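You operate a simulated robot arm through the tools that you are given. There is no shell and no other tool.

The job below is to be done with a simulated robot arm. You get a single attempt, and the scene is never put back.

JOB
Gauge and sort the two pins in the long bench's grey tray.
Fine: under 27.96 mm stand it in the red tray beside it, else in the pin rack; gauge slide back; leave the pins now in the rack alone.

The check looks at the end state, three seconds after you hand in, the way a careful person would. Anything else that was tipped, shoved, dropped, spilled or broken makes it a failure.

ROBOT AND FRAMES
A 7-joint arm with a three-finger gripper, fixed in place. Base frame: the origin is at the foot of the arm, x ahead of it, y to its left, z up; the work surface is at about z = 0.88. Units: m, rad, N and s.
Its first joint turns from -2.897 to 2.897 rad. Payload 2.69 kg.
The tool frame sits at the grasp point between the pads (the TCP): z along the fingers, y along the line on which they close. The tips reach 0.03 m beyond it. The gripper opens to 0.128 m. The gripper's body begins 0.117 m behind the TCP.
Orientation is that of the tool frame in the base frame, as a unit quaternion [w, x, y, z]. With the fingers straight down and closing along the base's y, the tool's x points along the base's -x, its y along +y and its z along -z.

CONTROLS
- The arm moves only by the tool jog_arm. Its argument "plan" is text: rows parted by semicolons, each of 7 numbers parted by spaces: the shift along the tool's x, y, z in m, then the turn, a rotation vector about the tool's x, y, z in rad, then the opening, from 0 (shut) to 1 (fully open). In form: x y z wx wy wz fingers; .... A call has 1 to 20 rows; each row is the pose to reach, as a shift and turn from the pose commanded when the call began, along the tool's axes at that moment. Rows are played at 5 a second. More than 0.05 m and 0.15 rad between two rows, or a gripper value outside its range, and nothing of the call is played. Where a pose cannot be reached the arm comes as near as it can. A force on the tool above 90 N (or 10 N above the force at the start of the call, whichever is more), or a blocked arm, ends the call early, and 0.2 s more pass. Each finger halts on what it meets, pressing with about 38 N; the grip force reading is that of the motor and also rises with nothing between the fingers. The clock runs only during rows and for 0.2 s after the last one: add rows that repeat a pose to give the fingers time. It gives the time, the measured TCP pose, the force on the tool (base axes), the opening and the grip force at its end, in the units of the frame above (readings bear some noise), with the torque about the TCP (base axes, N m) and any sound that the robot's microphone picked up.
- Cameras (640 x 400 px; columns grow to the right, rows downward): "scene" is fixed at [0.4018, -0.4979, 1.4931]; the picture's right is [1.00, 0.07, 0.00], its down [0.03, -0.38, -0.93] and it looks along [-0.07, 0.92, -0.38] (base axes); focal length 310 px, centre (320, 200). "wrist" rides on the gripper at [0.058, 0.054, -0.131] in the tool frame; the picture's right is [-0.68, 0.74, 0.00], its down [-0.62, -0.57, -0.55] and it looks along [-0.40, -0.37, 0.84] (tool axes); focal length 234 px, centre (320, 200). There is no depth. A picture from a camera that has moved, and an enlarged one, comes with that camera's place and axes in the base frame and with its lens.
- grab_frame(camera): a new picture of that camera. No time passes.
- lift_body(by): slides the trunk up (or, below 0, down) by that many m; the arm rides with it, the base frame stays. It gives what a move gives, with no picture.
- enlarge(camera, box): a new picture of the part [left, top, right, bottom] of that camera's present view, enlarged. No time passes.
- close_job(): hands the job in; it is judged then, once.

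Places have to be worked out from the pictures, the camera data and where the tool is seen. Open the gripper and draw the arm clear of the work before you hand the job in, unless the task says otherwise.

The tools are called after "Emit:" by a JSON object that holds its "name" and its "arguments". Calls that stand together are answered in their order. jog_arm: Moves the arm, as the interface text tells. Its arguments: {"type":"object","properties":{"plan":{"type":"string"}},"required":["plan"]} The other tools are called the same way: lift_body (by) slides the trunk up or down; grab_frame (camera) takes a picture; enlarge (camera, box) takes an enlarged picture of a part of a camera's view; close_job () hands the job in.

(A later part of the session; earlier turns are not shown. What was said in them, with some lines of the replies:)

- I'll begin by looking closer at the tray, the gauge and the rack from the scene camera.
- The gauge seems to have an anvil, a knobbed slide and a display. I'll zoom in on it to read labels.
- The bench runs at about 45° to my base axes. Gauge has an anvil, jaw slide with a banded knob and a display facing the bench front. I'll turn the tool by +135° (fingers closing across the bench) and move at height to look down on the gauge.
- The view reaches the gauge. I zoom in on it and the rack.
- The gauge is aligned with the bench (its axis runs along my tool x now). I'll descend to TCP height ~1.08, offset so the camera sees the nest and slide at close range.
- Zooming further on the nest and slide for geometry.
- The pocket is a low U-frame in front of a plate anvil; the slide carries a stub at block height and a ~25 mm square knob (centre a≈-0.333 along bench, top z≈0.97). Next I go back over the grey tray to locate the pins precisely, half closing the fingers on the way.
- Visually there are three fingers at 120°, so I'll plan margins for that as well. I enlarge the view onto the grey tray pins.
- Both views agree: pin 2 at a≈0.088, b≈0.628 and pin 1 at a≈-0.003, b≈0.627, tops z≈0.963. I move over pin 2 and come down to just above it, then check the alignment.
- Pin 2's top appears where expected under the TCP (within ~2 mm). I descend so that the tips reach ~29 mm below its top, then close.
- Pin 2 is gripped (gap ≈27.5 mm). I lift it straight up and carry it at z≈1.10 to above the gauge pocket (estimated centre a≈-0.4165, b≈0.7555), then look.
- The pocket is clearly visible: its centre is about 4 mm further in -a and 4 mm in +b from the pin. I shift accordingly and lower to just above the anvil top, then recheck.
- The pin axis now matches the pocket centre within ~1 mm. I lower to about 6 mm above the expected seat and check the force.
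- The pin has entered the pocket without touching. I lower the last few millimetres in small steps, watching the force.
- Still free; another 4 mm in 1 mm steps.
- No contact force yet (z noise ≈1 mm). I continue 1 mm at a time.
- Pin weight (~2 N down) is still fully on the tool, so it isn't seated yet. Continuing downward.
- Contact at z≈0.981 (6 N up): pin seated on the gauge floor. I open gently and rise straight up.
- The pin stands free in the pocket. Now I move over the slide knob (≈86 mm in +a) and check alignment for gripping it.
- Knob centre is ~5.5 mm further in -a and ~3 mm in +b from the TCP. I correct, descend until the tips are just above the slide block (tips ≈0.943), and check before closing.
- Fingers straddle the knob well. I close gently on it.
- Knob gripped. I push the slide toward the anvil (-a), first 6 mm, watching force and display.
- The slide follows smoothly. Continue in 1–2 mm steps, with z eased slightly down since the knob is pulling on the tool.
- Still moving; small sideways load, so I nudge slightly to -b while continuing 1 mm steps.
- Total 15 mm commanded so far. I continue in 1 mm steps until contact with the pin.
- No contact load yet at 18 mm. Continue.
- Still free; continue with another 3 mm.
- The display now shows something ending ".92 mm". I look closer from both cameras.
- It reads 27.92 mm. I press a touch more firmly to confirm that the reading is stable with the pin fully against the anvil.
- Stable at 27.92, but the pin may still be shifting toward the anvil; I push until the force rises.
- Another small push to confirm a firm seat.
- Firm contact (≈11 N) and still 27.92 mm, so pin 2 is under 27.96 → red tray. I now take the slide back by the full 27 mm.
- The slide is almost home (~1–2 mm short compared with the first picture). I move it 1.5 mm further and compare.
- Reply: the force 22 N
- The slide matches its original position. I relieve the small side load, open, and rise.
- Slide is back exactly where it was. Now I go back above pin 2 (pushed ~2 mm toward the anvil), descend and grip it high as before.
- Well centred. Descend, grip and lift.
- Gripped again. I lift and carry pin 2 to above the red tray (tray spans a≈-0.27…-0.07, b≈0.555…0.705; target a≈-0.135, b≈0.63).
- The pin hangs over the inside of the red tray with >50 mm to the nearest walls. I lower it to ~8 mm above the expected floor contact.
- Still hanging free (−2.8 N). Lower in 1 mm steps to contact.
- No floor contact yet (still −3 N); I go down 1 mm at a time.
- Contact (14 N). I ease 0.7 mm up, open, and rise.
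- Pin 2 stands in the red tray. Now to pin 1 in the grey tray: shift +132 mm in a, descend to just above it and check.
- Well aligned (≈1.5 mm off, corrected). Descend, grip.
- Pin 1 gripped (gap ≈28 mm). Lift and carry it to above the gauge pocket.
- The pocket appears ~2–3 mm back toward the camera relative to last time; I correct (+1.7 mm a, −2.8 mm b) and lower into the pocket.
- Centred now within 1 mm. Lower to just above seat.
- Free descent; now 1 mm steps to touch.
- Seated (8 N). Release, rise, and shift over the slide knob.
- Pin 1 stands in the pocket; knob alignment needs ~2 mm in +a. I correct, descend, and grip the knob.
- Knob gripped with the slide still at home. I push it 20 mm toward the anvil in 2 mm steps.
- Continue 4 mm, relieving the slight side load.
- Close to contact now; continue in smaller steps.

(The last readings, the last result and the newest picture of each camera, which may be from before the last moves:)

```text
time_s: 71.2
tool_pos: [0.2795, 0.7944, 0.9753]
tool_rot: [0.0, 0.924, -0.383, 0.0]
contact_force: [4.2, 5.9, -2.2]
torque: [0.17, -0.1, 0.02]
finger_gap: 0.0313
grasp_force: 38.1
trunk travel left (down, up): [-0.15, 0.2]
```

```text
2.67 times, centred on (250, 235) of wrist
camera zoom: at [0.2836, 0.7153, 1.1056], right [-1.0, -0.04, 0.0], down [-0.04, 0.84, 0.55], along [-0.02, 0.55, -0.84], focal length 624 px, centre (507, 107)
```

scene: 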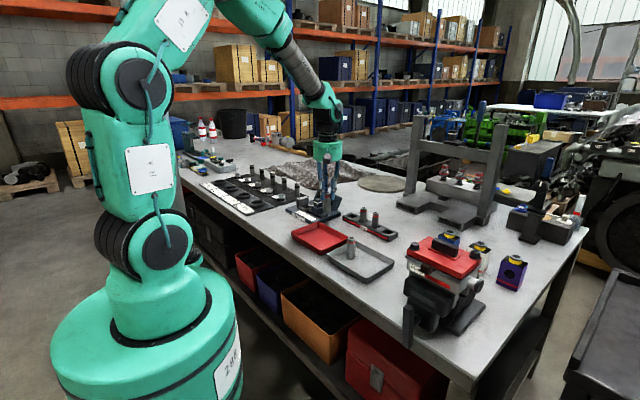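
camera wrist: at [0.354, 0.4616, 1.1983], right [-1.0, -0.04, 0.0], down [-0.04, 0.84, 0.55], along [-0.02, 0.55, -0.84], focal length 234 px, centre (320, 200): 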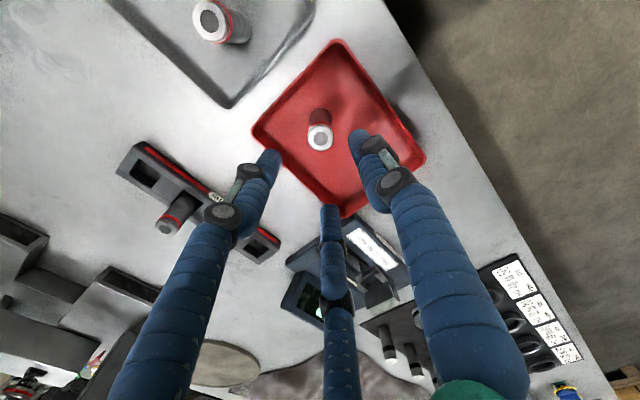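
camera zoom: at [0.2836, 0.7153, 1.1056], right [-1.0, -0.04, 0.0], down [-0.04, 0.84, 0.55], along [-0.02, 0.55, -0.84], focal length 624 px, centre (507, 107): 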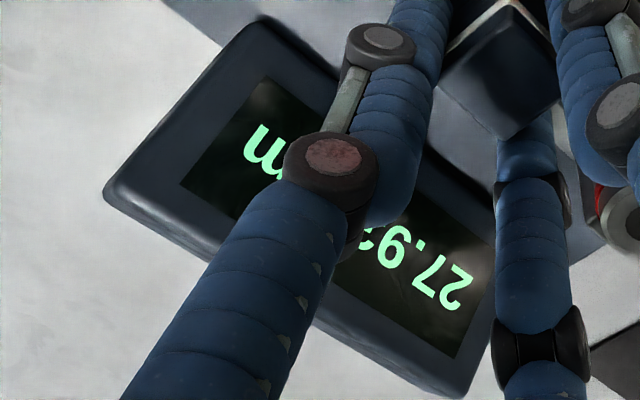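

It reads like 27.93; I press until firm and zoom closely on the digits to make sure.

Emit:
{"name": "jog_arm", "arguments": {"plan": "-.0005 0 0 0 0 0 0; -.001 0 0 0 0 0 0; -.0015 0 0 0 0 0 0; -.0015 0 0 0 0 0 0"}}

Emit:
{"name": "enlarge", "arguments": {"camera": "scene", "box": [316, 194, 332, 208]}}

Emit:
{"name": "enlarge", "arguments": {"camera": "wrist", "box": [250, 200, 300, 250]}}

```text
time_s: 72.2
tool_pos: [0.2791, 0.7956, 0.9745]
tool_rot: [0.0, 0.924, -0.383, -0.001]
contact_force: [0.7, -2.4, 0.8]
torque: [0.03, -0.1, 0.03]
finger_gap: 0.0313
grasp_force: 38.4
trunk travel left (down, up): [-0.15, 0.2]
```

```text
16.00 times, centred on (324, 201) of scene
camera zoom: at [0.4018, -0.4979, 1.4931], right [1.0, 0.07, 0.0], down [0.03, -0.38, -0.93], along [-0.07, 0.92, -0.38], focal length 4955 px, centre (256, 184)
```

zoom: 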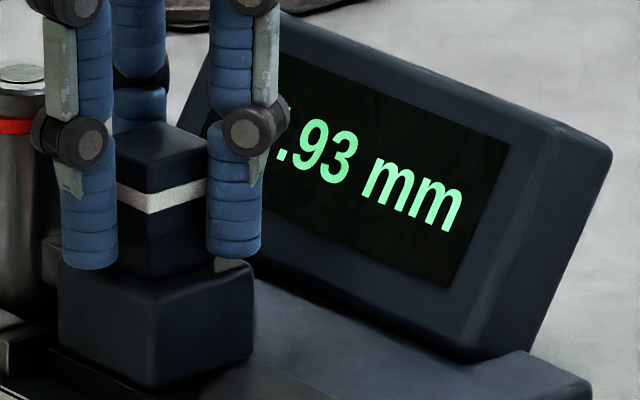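

```text
8.00 times, centred on (275, 225) of wrist
camera zoom: at [0.2829, 0.7162, 1.1056], right [-1.0, -0.04, 0.0], down [-0.04, 0.84, 0.55], along [-0.02, 0.55, -0.84], focal length 1873 px, centre (680, 0)
```

zoom: 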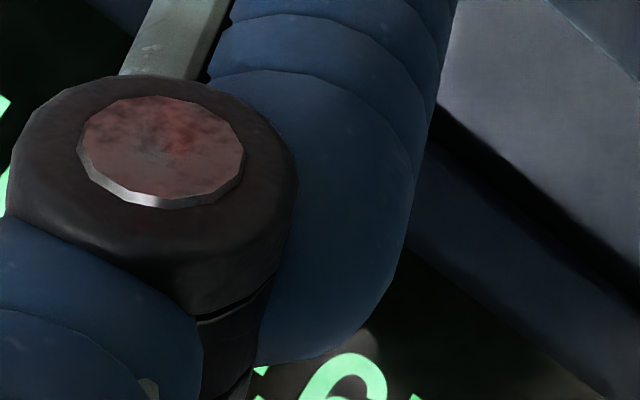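

Clearly 27.93. One more firm press to confirm the seated value.

Emit:
{"name": "jog_arm", "arguments": {"plan": "-.0005 0 0 0 0 0 0; -.001 0 0 0 0 0 0; -.001 0 0 0 0 0 0"}}

Emit:
{"name": "enlarge", "arguments": {"camera": "scene", "box": [290, 180, 340, 220]}}

```text
time_s: 73.0
tool_pos: [0.2787, 0.7971, 0.9744]
tool_rot: [0.0, 0.924, -0.383, -0.001]
contact_force: [3.2, -6.2, -2.7]
torque: [-0.1, -0.16, -0.09]
finger_gap: 0.0312
grasp_force: 38.2
trunk travel left (down, up): [-0.15, 0.2]
```

```text
10.00 times, centred on (315, 200) of scene
camera zoom: at [0.4018, -0.4979, 1.4931], right [1.0, 0.07, 0.0], down [0.03, -0.38, -0.93], along [-0.07, 0.92, -0.38], focal length 3097 px, centre (370, 200)
```

zoom: 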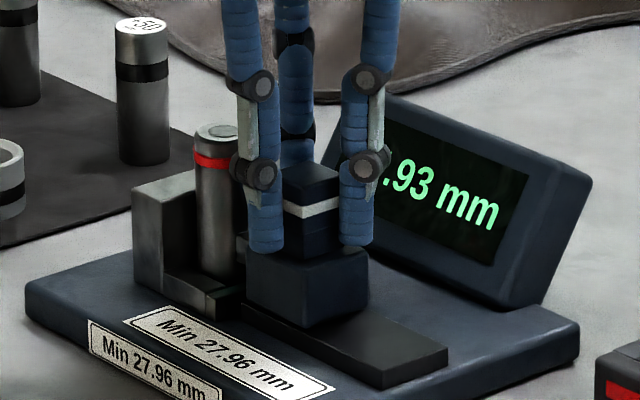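

Firm contact, 27.93 mm: pin 1 is also under 27.96 → red tray. Slide back by the full 29.5 mm.

Emit:
{"name": "jog_arm", "arguments": {"plan": ".001 0 0 0 0 0 0; .003 0 0 0 0 0 0; .006 0 0 0 0 0 0; .009 0 0 0 0 0 0; .012 0.0001 0 0 0 0 0; .015 .0001 0 0 0 0 0; .018 .0002 0 0 0 0 0; .021 .0002 0 0 0 0 0; .024 .0003 0 0 0 0 0; .027 .0003 0 0 0 0 0; .0295 .0003 0 0 0 0 0; .0295 .0003 0 0 0 0 0"}}

Emit:
{"name": "enlarge", "arguments": {"camera": "scene", "box": [290, 180, 340, 220]}}

```text
time_s: 75.6
tool_pos: [0.2995, 0.7752, 0.9746]
tool_rot: [0.0, 0.924, -0.383, -0.001]
contact_force: [0.7, -0.6, -8.1]
torque: [0.1, -0.15, -0.03]
finger_gap: 0.0312
grasp_force: 38.3
trunk travel left (down, up): [-0.15, 0.2]
```

```text
10.00 times, centred on (315, 200) of scene
camera zoom: at [0.4018, -0.4979, 1.4931], right [1.0, 0.07, 0.0], down [0.03, -0.38, -0.93], along [-0.07, 0.92, -0.38], focal length 3097 px, centre (370, 200)
```

zoom: 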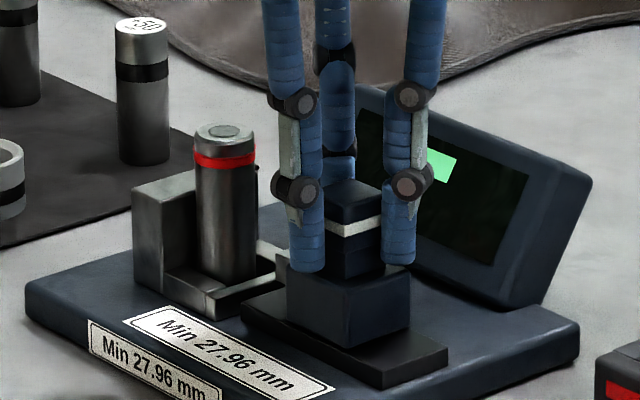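

The slide matches its original place. Ease the vertical load, open and rise.

Emit:
{"name": "jog_arm", "arguments": {"plan": "0 0 .0004 0 0 0 0; 0 0 .0004 0 0 0 .3; 0 0 .0004 0 0 0 .45; 0 0 .0004 0 0 0 .45; 0 0 -.03 0 0 0 .45; 0 0 -.07 0 0 0 .45; 0 0 -.11 0 0 0 .45; 0 0 -.11 0 0 0 .45"}}

Emit:
{"name": "enlarge", "arguments": {"camera": "scene", "box": [290, 180, 340, 220]}}

```text
time_s: 77.4
tool_pos: [0.2987, 0.7744, 1.0865]
tool_rot: [0.001, 0.924, -0.383, 0.0]
contact_force: [-0.3, -0.4, -0.7]
torque: [0.03, -0.01, -0.02]
finger_gap: 0.0574
grasp_force: 0.0
trunk travel left (down, up): [-0.15, 0.2]
```

```text
10.00 times, centred on (315, 200) of scene
camera zoom: at [0.4018, -0.4979, 1.4931], right [1.0, 0.07, 0.0], down [0.03, -0.38, -0.93], along [-0.07, 0.92, -0.38], focal length 3097 px, centre (370, 200)
```

zoom: 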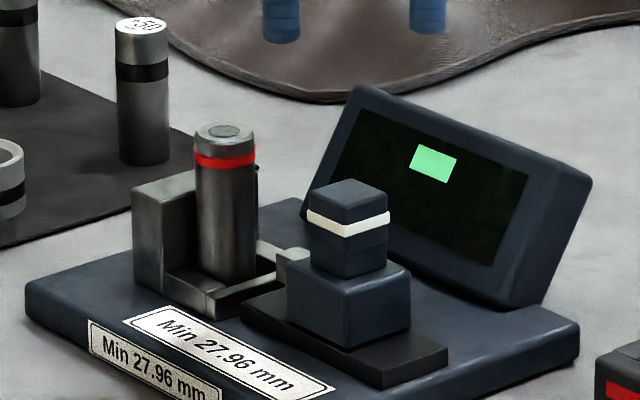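

Slide is home. There's a small dark speck by the pin's right side; I check it and the pin alignment.

Emit:
{"name": "enlarge", "arguments": {"camera": "scene", "box": [300, 188, 325, 212]}}

Emit:
{"name": "enlarge", "arguments": {"camera": "wrist", "box": [280, 100, 400, 220]}}

```text
16.00 times, centred on (312, 200) of scene
camera zoom: at [0.4018, -0.4979, 1.4931], right [1.0, 0.07, 0.0], down [0.03, -0.38, -0.93], along [-0.07, 0.92, -0.38], focal length 4955 px, centre (440, 200)
```

zoom: 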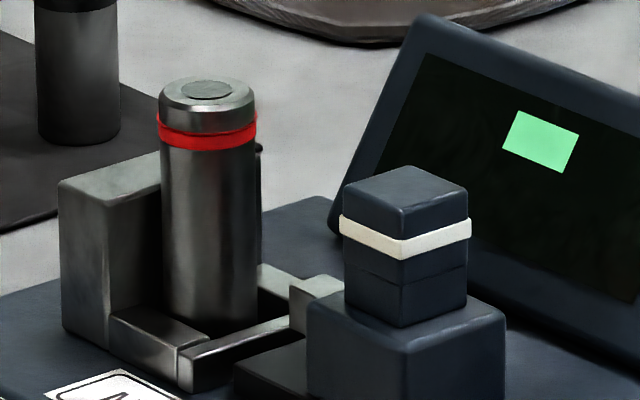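

```text
3.33 times, centred on (340, 160) of wrist
camera zoom: at [0.3033, 0.6953, 1.216], right [-1.0, -0.04, 0.0], down [-0.04, 0.84, 0.55], along [-0.02, 0.55, -0.84], focal length 781 px, centre (253, 333)
```

zoom: 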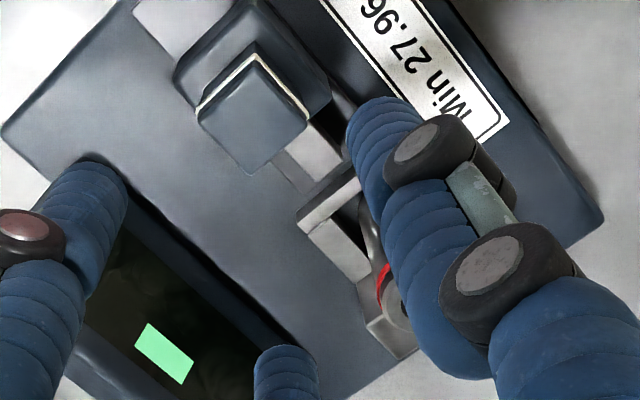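

The speck is just the anvil edge behind the pin. I go back over pin 1 and check alignment before gripping.

Emit:
{"name": "jog_arm", "arguments": {"plan": "-.042 .001 0 0 0 0 .45; -.0845 .0021 0 0 0 0 .45; -.0845 .0021 .03 0 0 0 .45; -.0845 .0021 .062 0 0 0 .45; -.0845 .0021 .062 0 0 0 .45"}}

Emit:
{"name": "enlarge", "arguments": {"camera": "wrist", "box": [250, 90, 390, 210]}}

```text
time_s: 78.6
tool_pos: [0.2385, 0.8325, 1.0244]
tool_rot: [0.0, 0.924, -0.382, 0.0]
contact_force: [0.4, 0.9, -1.1]
torque: [-0.03, 0.02, 0.02]
finger_gap: 0.0575
grasp_force: 0.0
trunk travel left (down, up): [-0.15, 0.2]
```

```text
3.33 times, centred on (320, 150) of wrist
camera zoom: at [0.2424, 0.7537, 1.154], right [-1.0, -0.04, 0.0], down [-0.04, 0.84, 0.55], along [-0.02, 0.55, -0.84], focal length 781 px, centre (320, 367)
```

zoom: 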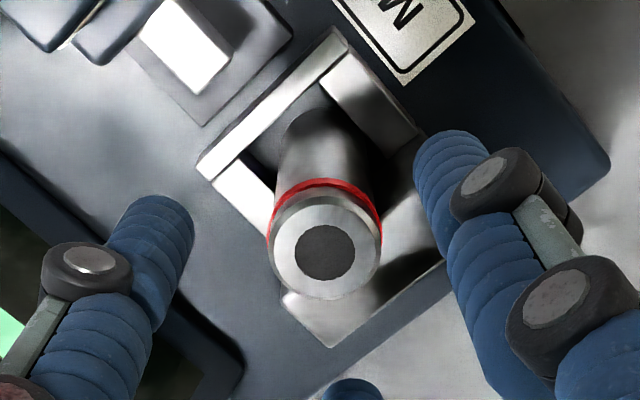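

Aligned. Descend, grip and lift to check.

Emit:
{"name": "jog_arm", "arguments": {"plan": "-.0008 .0008 .02 0 0 0 .45; -.0008 .0008 .035 0 0 0 .45; -.0008 .0008 .042 0 0 0 .45; -.0008 .0008 .042 0 0 0 .3; -.0008 .0008 .042 0 0 0 .15; -.0008 .0008 .042 0 0 0 0; -.0008 .0008 .042 0 0 0 0; -.0008 .0008 .042 0 0 0 0; -.0008 .0008 .025 0 0 0 0; -.0008 .0008 0 0 0 0 0; -.0008 .0008 -.04 0 0 0 0; -.0008 .0008 -.078 0 0 0 0; -.0008 .0008 -.078 0 0 0 0"}}

Emit:
{"name": "enlarge", "arguments": {"camera": "scene", "box": [280, 160, 350, 220]}}

```text
time_s: 81.4
tool_pos: [0.2353, 0.8349, 1.1009]
tool_rot: [0.0, 0.924, -0.383, 0.0]
contact_force: [0.0, 0.0, -2.1]
torque: [0.02, 0.0, 0.02]
finger_gap: 0.0262
grasp_force: 38.4
trunk travel left (down, up): [-0.15, 0.2]
```

```text
6.67 times, centred on (315, 190) of scene
camera zoom: at [0.4018, -0.4979, 1.4931], right [1.0, 0.07, 0.0], down [0.03, -0.38, -0.93], along [-0.07, 0.92, -0.38], focal length 2065 px, centre (353, 267)
```

zoom: 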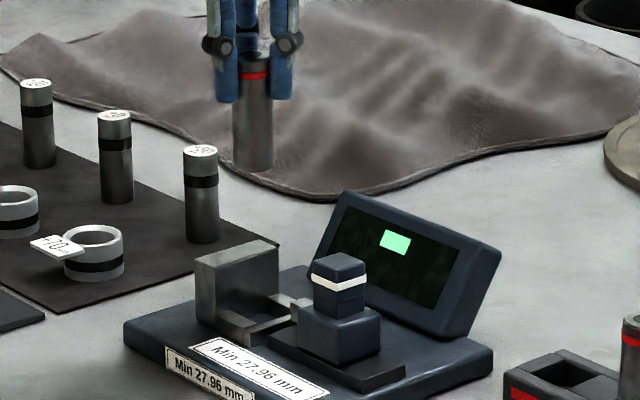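

Pin 1 lifted. I carry it to the free end of the red tray (a≈-0.215, b≈0.63), ~80 mm from pin 2.

Emit:
{"name": "jog_arm", "arguments": {"plan": ".0297 .0183 0 0 0 0 0; .0594 .0366 0 0 0 0 0; .0891 .0549 0 0 0 0 0; .1188 .0731 0 0 0 0 0; .1485 .0914 0 0 0 0 0; .1783 .1097 0 0 0 0 0; .208 .128 0 0 0 0 0; .208 .128 0 0 0 0 0"}}

Emit:
{"name": "grab_frame", "arguments": {"camera": "wrist"}}

Emit:
{"name": "enlarge", "arguments": {"camera": "scene", "box": [280, 170, 370, 270]}}

```text
time_s: 83.2
tool_pos: [0.2911, 0.5947, 1.1016]
tool_rot: [0.0, 0.924, -0.381, 0.0]
contact_force: [0.1, -0.5, -1.3]
torque: [0.07, -0.03, 0.01]
finger_gap: 0.0262
grasp_force: 38.3
trunk travel left (down, up): [-0.15, 0.2]
```

```text
taken
camera wrist: at [0.2952, 0.5144, 1.2319], right [-1.0, -0.04, 0.0], down [-0.04, 0.83, 0.55], along [-0.02, 0.55, -0.84], focal length 234 px, centre (320, 200)
```

wrist: 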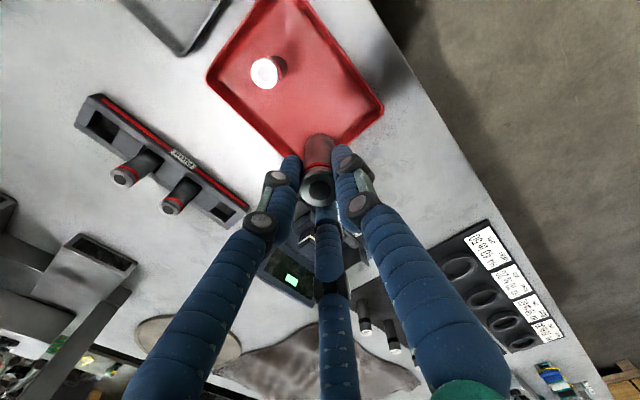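

```text
4.00 times, centred on (325, 220) of scene
camera zoom: at [0.4018, -0.4979, 1.4931], right [1.0, 0.07, 0.0], down [0.03, -0.38, -0.93], along [-0.07, 0.92, -0.38], focal length 1239 px, centre (300, 120)
```

zoom: 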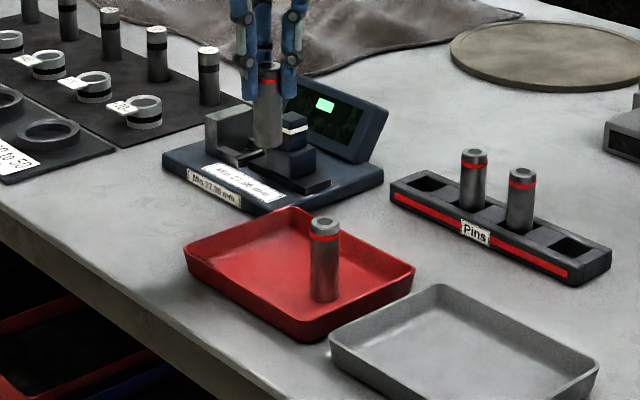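

The landing spot lies well inside the tray. Lower to ~8 mm above the floor.

Emit:
{"name": "jog_arm", "arguments": {"plan": "0 0 .04 0 0 0 0; 0 0 .08 0 0 0 0; 0 0 .105 0 0 0 0; 0 0 .12 0 0 0 0; 0 0 .126 0 0 0 0; 0 0 .128 0 0 0 0; 0 0 .128 0 0 0 0"}}

Emit:
{"name": "enlarge", "arguments": {"camera": "scene", "box": [290, 190, 370, 260]}}

```text
time_s: 84.8
tool_pos: [0.2925, 0.5965, 0.9746]
tool_rot: [0.001, 0.924, -0.383, 0.0]
contact_force: [0.3, 0.8, -2.3]
torque: [0.0, 0.01, 0.0]
finger_gap: 0.026
grasp_force: 38.6
trunk travel left (down, up): [-0.15, 0.2]
```

```text
5.71 times, centred on (330, 225) of scene
camera zoom: at [0.4018, -0.4979, 1.4931], right [1.0, 0.07, 0.0], down [0.03, -0.38, -0.93], along [-0.07, 0.92, -0.38], focal length 1770 px, centre (263, 57)
```

zoom: 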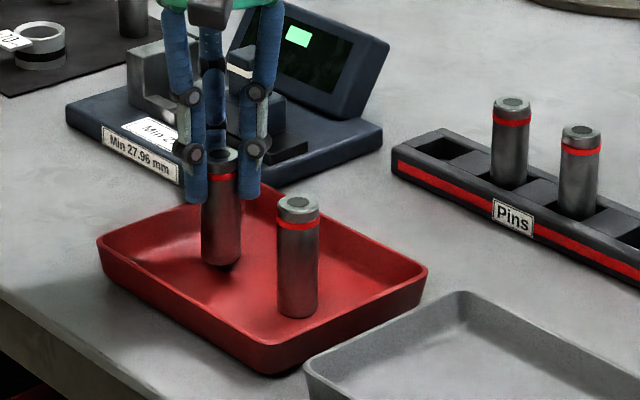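

Still free. Millimetre steps to touch down.

Emit:
{"name": "jog_arm", "arguments": {"plan": "0 0 .001 0 0 0 0; 0 0 .002 0 0 0 0; 0 0 .003 0 0 0 0; 0 0 .003 0 0 0 0"}}

```text
time_s: 85.8
tool_pos: [0.2923, 0.5956, 0.9709]
tool_rot: [0.0, 0.924, -0.383, -0.001]
contact_force: [-0.3, -0.2, -2.6]
torque: [0.03, 0.02, 0.0]
finger_gap: 0.0261
grasp_force: 37.9
trunk travel left (down, up): [-0.15, 0.2]
```

Emit:
{"name": "jog_arm", "arguments": {"plan": "0 0 .001 0 0 0 0; 0 0 .0015 0 0 0 0; 0 0 .0015 0 0 0 0"}}

```text
time_s: 86.6
tool_pos: [0.2936, 0.5951, 0.968]
tool_rot: [0.0, 0.924, -0.382, 0.0]
contact_force: [0.5, -0.8, -2.9]
torque: [-0.02, -0.01, 0.02]
finger_gap: 0.0261
grasp_force: 37.9
trunk travel left (down, up): [-0.15, 0.2]
```

Emit:
{"name": "jog_arm", "arguments": {"plan": "0 0 .0008 0 0 0 0; 0 0 .0015 0 0 0 0; 0 0 .0015 0 0 0 0"}}

```text
time_s: 87.4
tool_pos: [0.2929, 0.5963, 0.9681]
tool_rot: [0.0, 0.924, -0.382, 0.0]
contact_force: [0.1, 0.0, -3.2]
torque: [-0.01, 0.02, 0.0]
finger_gap: 0.0263
grasp_force: 37.6
trunk travel left (down, up): [-0.15, 0.2]
```

Emit:
{"name": "jog_arm", "arguments": {"plan": "0 0 .0008 0 0 0 0; 0 0 .0015 0 0 0 0; 0 0 .0015 0 0 0 0"}}

Emit:
{"name": "enlarge", "arguments": {"camera": "scene", "box": [300, 205, 340, 245]}}

```text
time_s: 88.2
tool_pos: [0.2928, 0.596, 0.9674]
tool_rot: [0.0, 0.924, -0.382, 0.0]
contact_force: [0.5, 0.2, 1.9]
torque: [0.0, -0.01, 0.03]
finger_gap: 0.0264
grasp_force: 38.3
trunk travel left (down, up): [-0.15, 0.2]
```

```text
10.00 times, centred on (320, 225) of scene
camera zoom: at [0.4018, -0.4979, 1.4931], right [1.0, 0.07, 0.0], down [0.03, -0.38, -0.93], along [-0.07, 0.92, -0.38], focal length 3097 px, centre (320, -50)
```

zoom: 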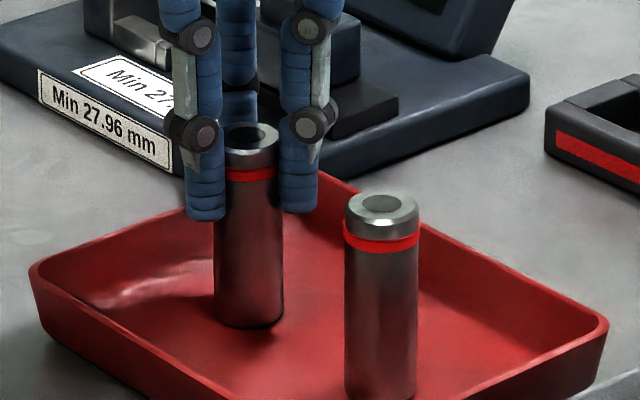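

Touching (+1.9 N, weight taken). I open gently and rise.

Emit:
{"name": "jog_arm", "arguments": {"plan": "0 0 .0003 0 0 0 0; 0 0 .0003 0 0 0 .2; 0 0 .0003 0 0 0 .3; 0 0 .0003 0 0 0 .45; 0 0 .0003 0 0 0 .45; 0 0 -.02 0 0 0 .45; 0 0 -.06 0 0 0 .45; 0 0 -.1 0 0 0 .45; 0 0 -.15 0 0 0 .45; 0 0 -.2 0 0 0 .45; 0 0 -.2 0 0 0 .45"}}

Emit:
{"name": "grab_frame", "arguments": {"camera": "scene"}}

Emit:
{"name": "enlarge", "arguments": {"camera": "scene", "box": [280, 180, 410, 280]}}

Emit:
{"name": "grab_frame", "arguments": {"camera": "wrist"}}

```text
time_s: 90.6
tool_pos: [0.2935, 0.5971, 1.168]
tool_rot: [0.0, 0.924, -0.383, 0.0]
contact_force: [0.0, -0.6, -0.2]
torque: [0.01, -0.07, -0.03]
finger_gap: 0.0575
grasp_force: 0.0
trunk travel left (down, up): [-0.15, 0.2]
```

```text
taken
```

scene: 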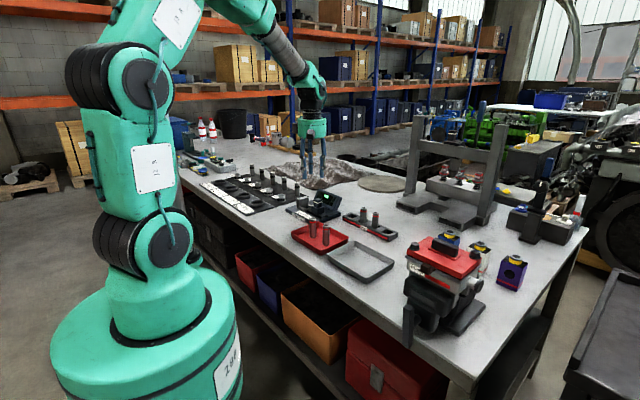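

```text
4.00 times, centred on (345, 230) of scene
camera zoom: at [0.4018, -0.4979, 1.4931], right [1.0, 0.07, 0.0], down [0.03, -0.38, -0.93], along [-0.07, 0.92, -0.38], focal length 1239 px, centre (220, 80)
```

zoom: 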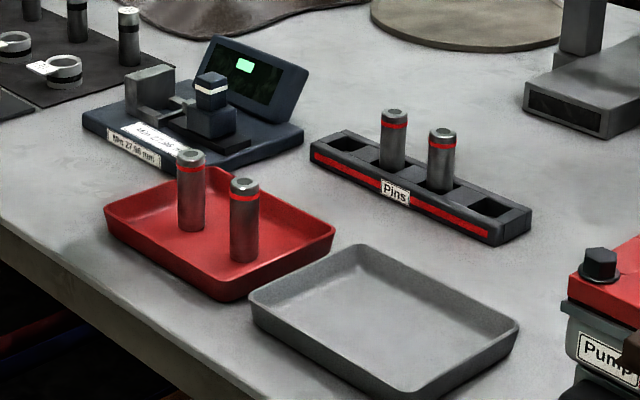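

```text
taken
camera wrist: at [0.2977, 0.517, 1.2983], right [-1.0, -0.04, 0.0], down [-0.04, 0.84, 0.55], along [-0.02, 0.55, -0.84], focal length 234 px, centre (320, 200)
```

wrist: 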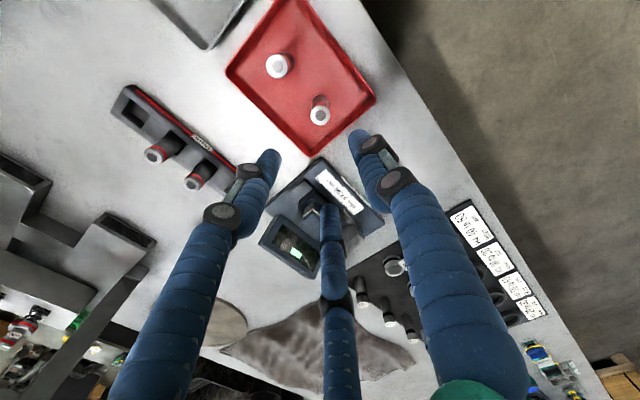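

Both pins stand in the red tray, the slide is home, the rack pins are untouched. I open the gripper fully and draw the arm further up and back, clear of the work.

Emit:
{"name": "jog_arm", "arguments": {"plan": "0 .015 -.03 0 0 0 .6; 0 .03 -.05 0 0 0 .8; 0 .045 -.06 0 0 0 1; 0 .06 -.07 0 0 0 1; 0 .06 -.07 0 0 0 1; 0 .06 -.07 0 0 0 1"}}

Emit:
{"name": "enlarge", "arguments": {"camera": "scene", "box": [280, 160, 410, 280]}}

```text
time_s: 92.0
tool_pos: [0.2502, 0.5534, 1.236]
tool_rot: [-0.001, 0.924, -0.383, 0.001]
contact_force: [-0.5, 0.1, 0.1]
torque: [-0.01, -0.02, 0.0]
finger_gap: 0.1279
grasp_force: 0.0
trunk travel left (down, up): [-0.15, 0.2]
```

```text
3.33 times, centred on (345, 220) of scene
camera zoom: at [0.4018, -0.4979, 1.4931], right [1.0, 0.07, 0.0], down [0.03, -0.38, -0.93], along [-0.07, 0.92, -0.38], focal length 1032 px, centre (237, 133)
```

zoom: 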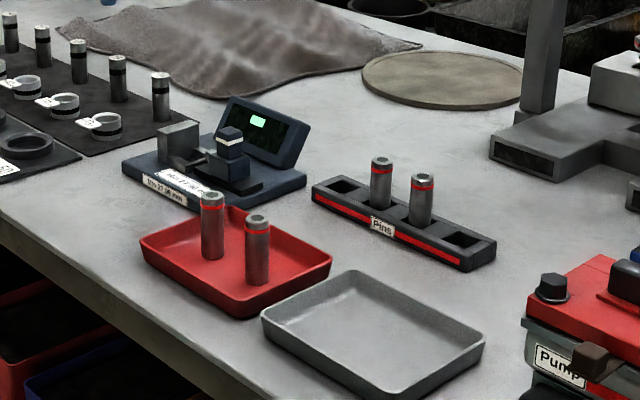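

Final state looks right: the pins gauged 27.92 and 27.93 mm, both under 27.96, and both stand in the red tray. The slide is home and the arm is clear, so I hand the job in.

Emit:
{"name": "close_job", "arguments": {}}

```text
The job is handed in.
```

I gauged both pins from the grey tray, and both came out under 27.96 mm, so both now stand upright in the red tray.

| Pin (position in grey tray) | Gauge reading | Placed in |
|---|---|---|
| Nearer the pump | 27.92 mm | Red tray |
| Nearer the red tray | 27.93 mm | Red tray |

Each reading stayed the same as I pressed the slide more firmly against the pin. I did not check the gauge's zero.

The gauge slide is back where it started, judged against the first pictures. The two pins already in the rack were not touched, and I saw nothing else moved or tipped. The gripper is open and the arm is drawn clear. The job is handed in, but no result came back.
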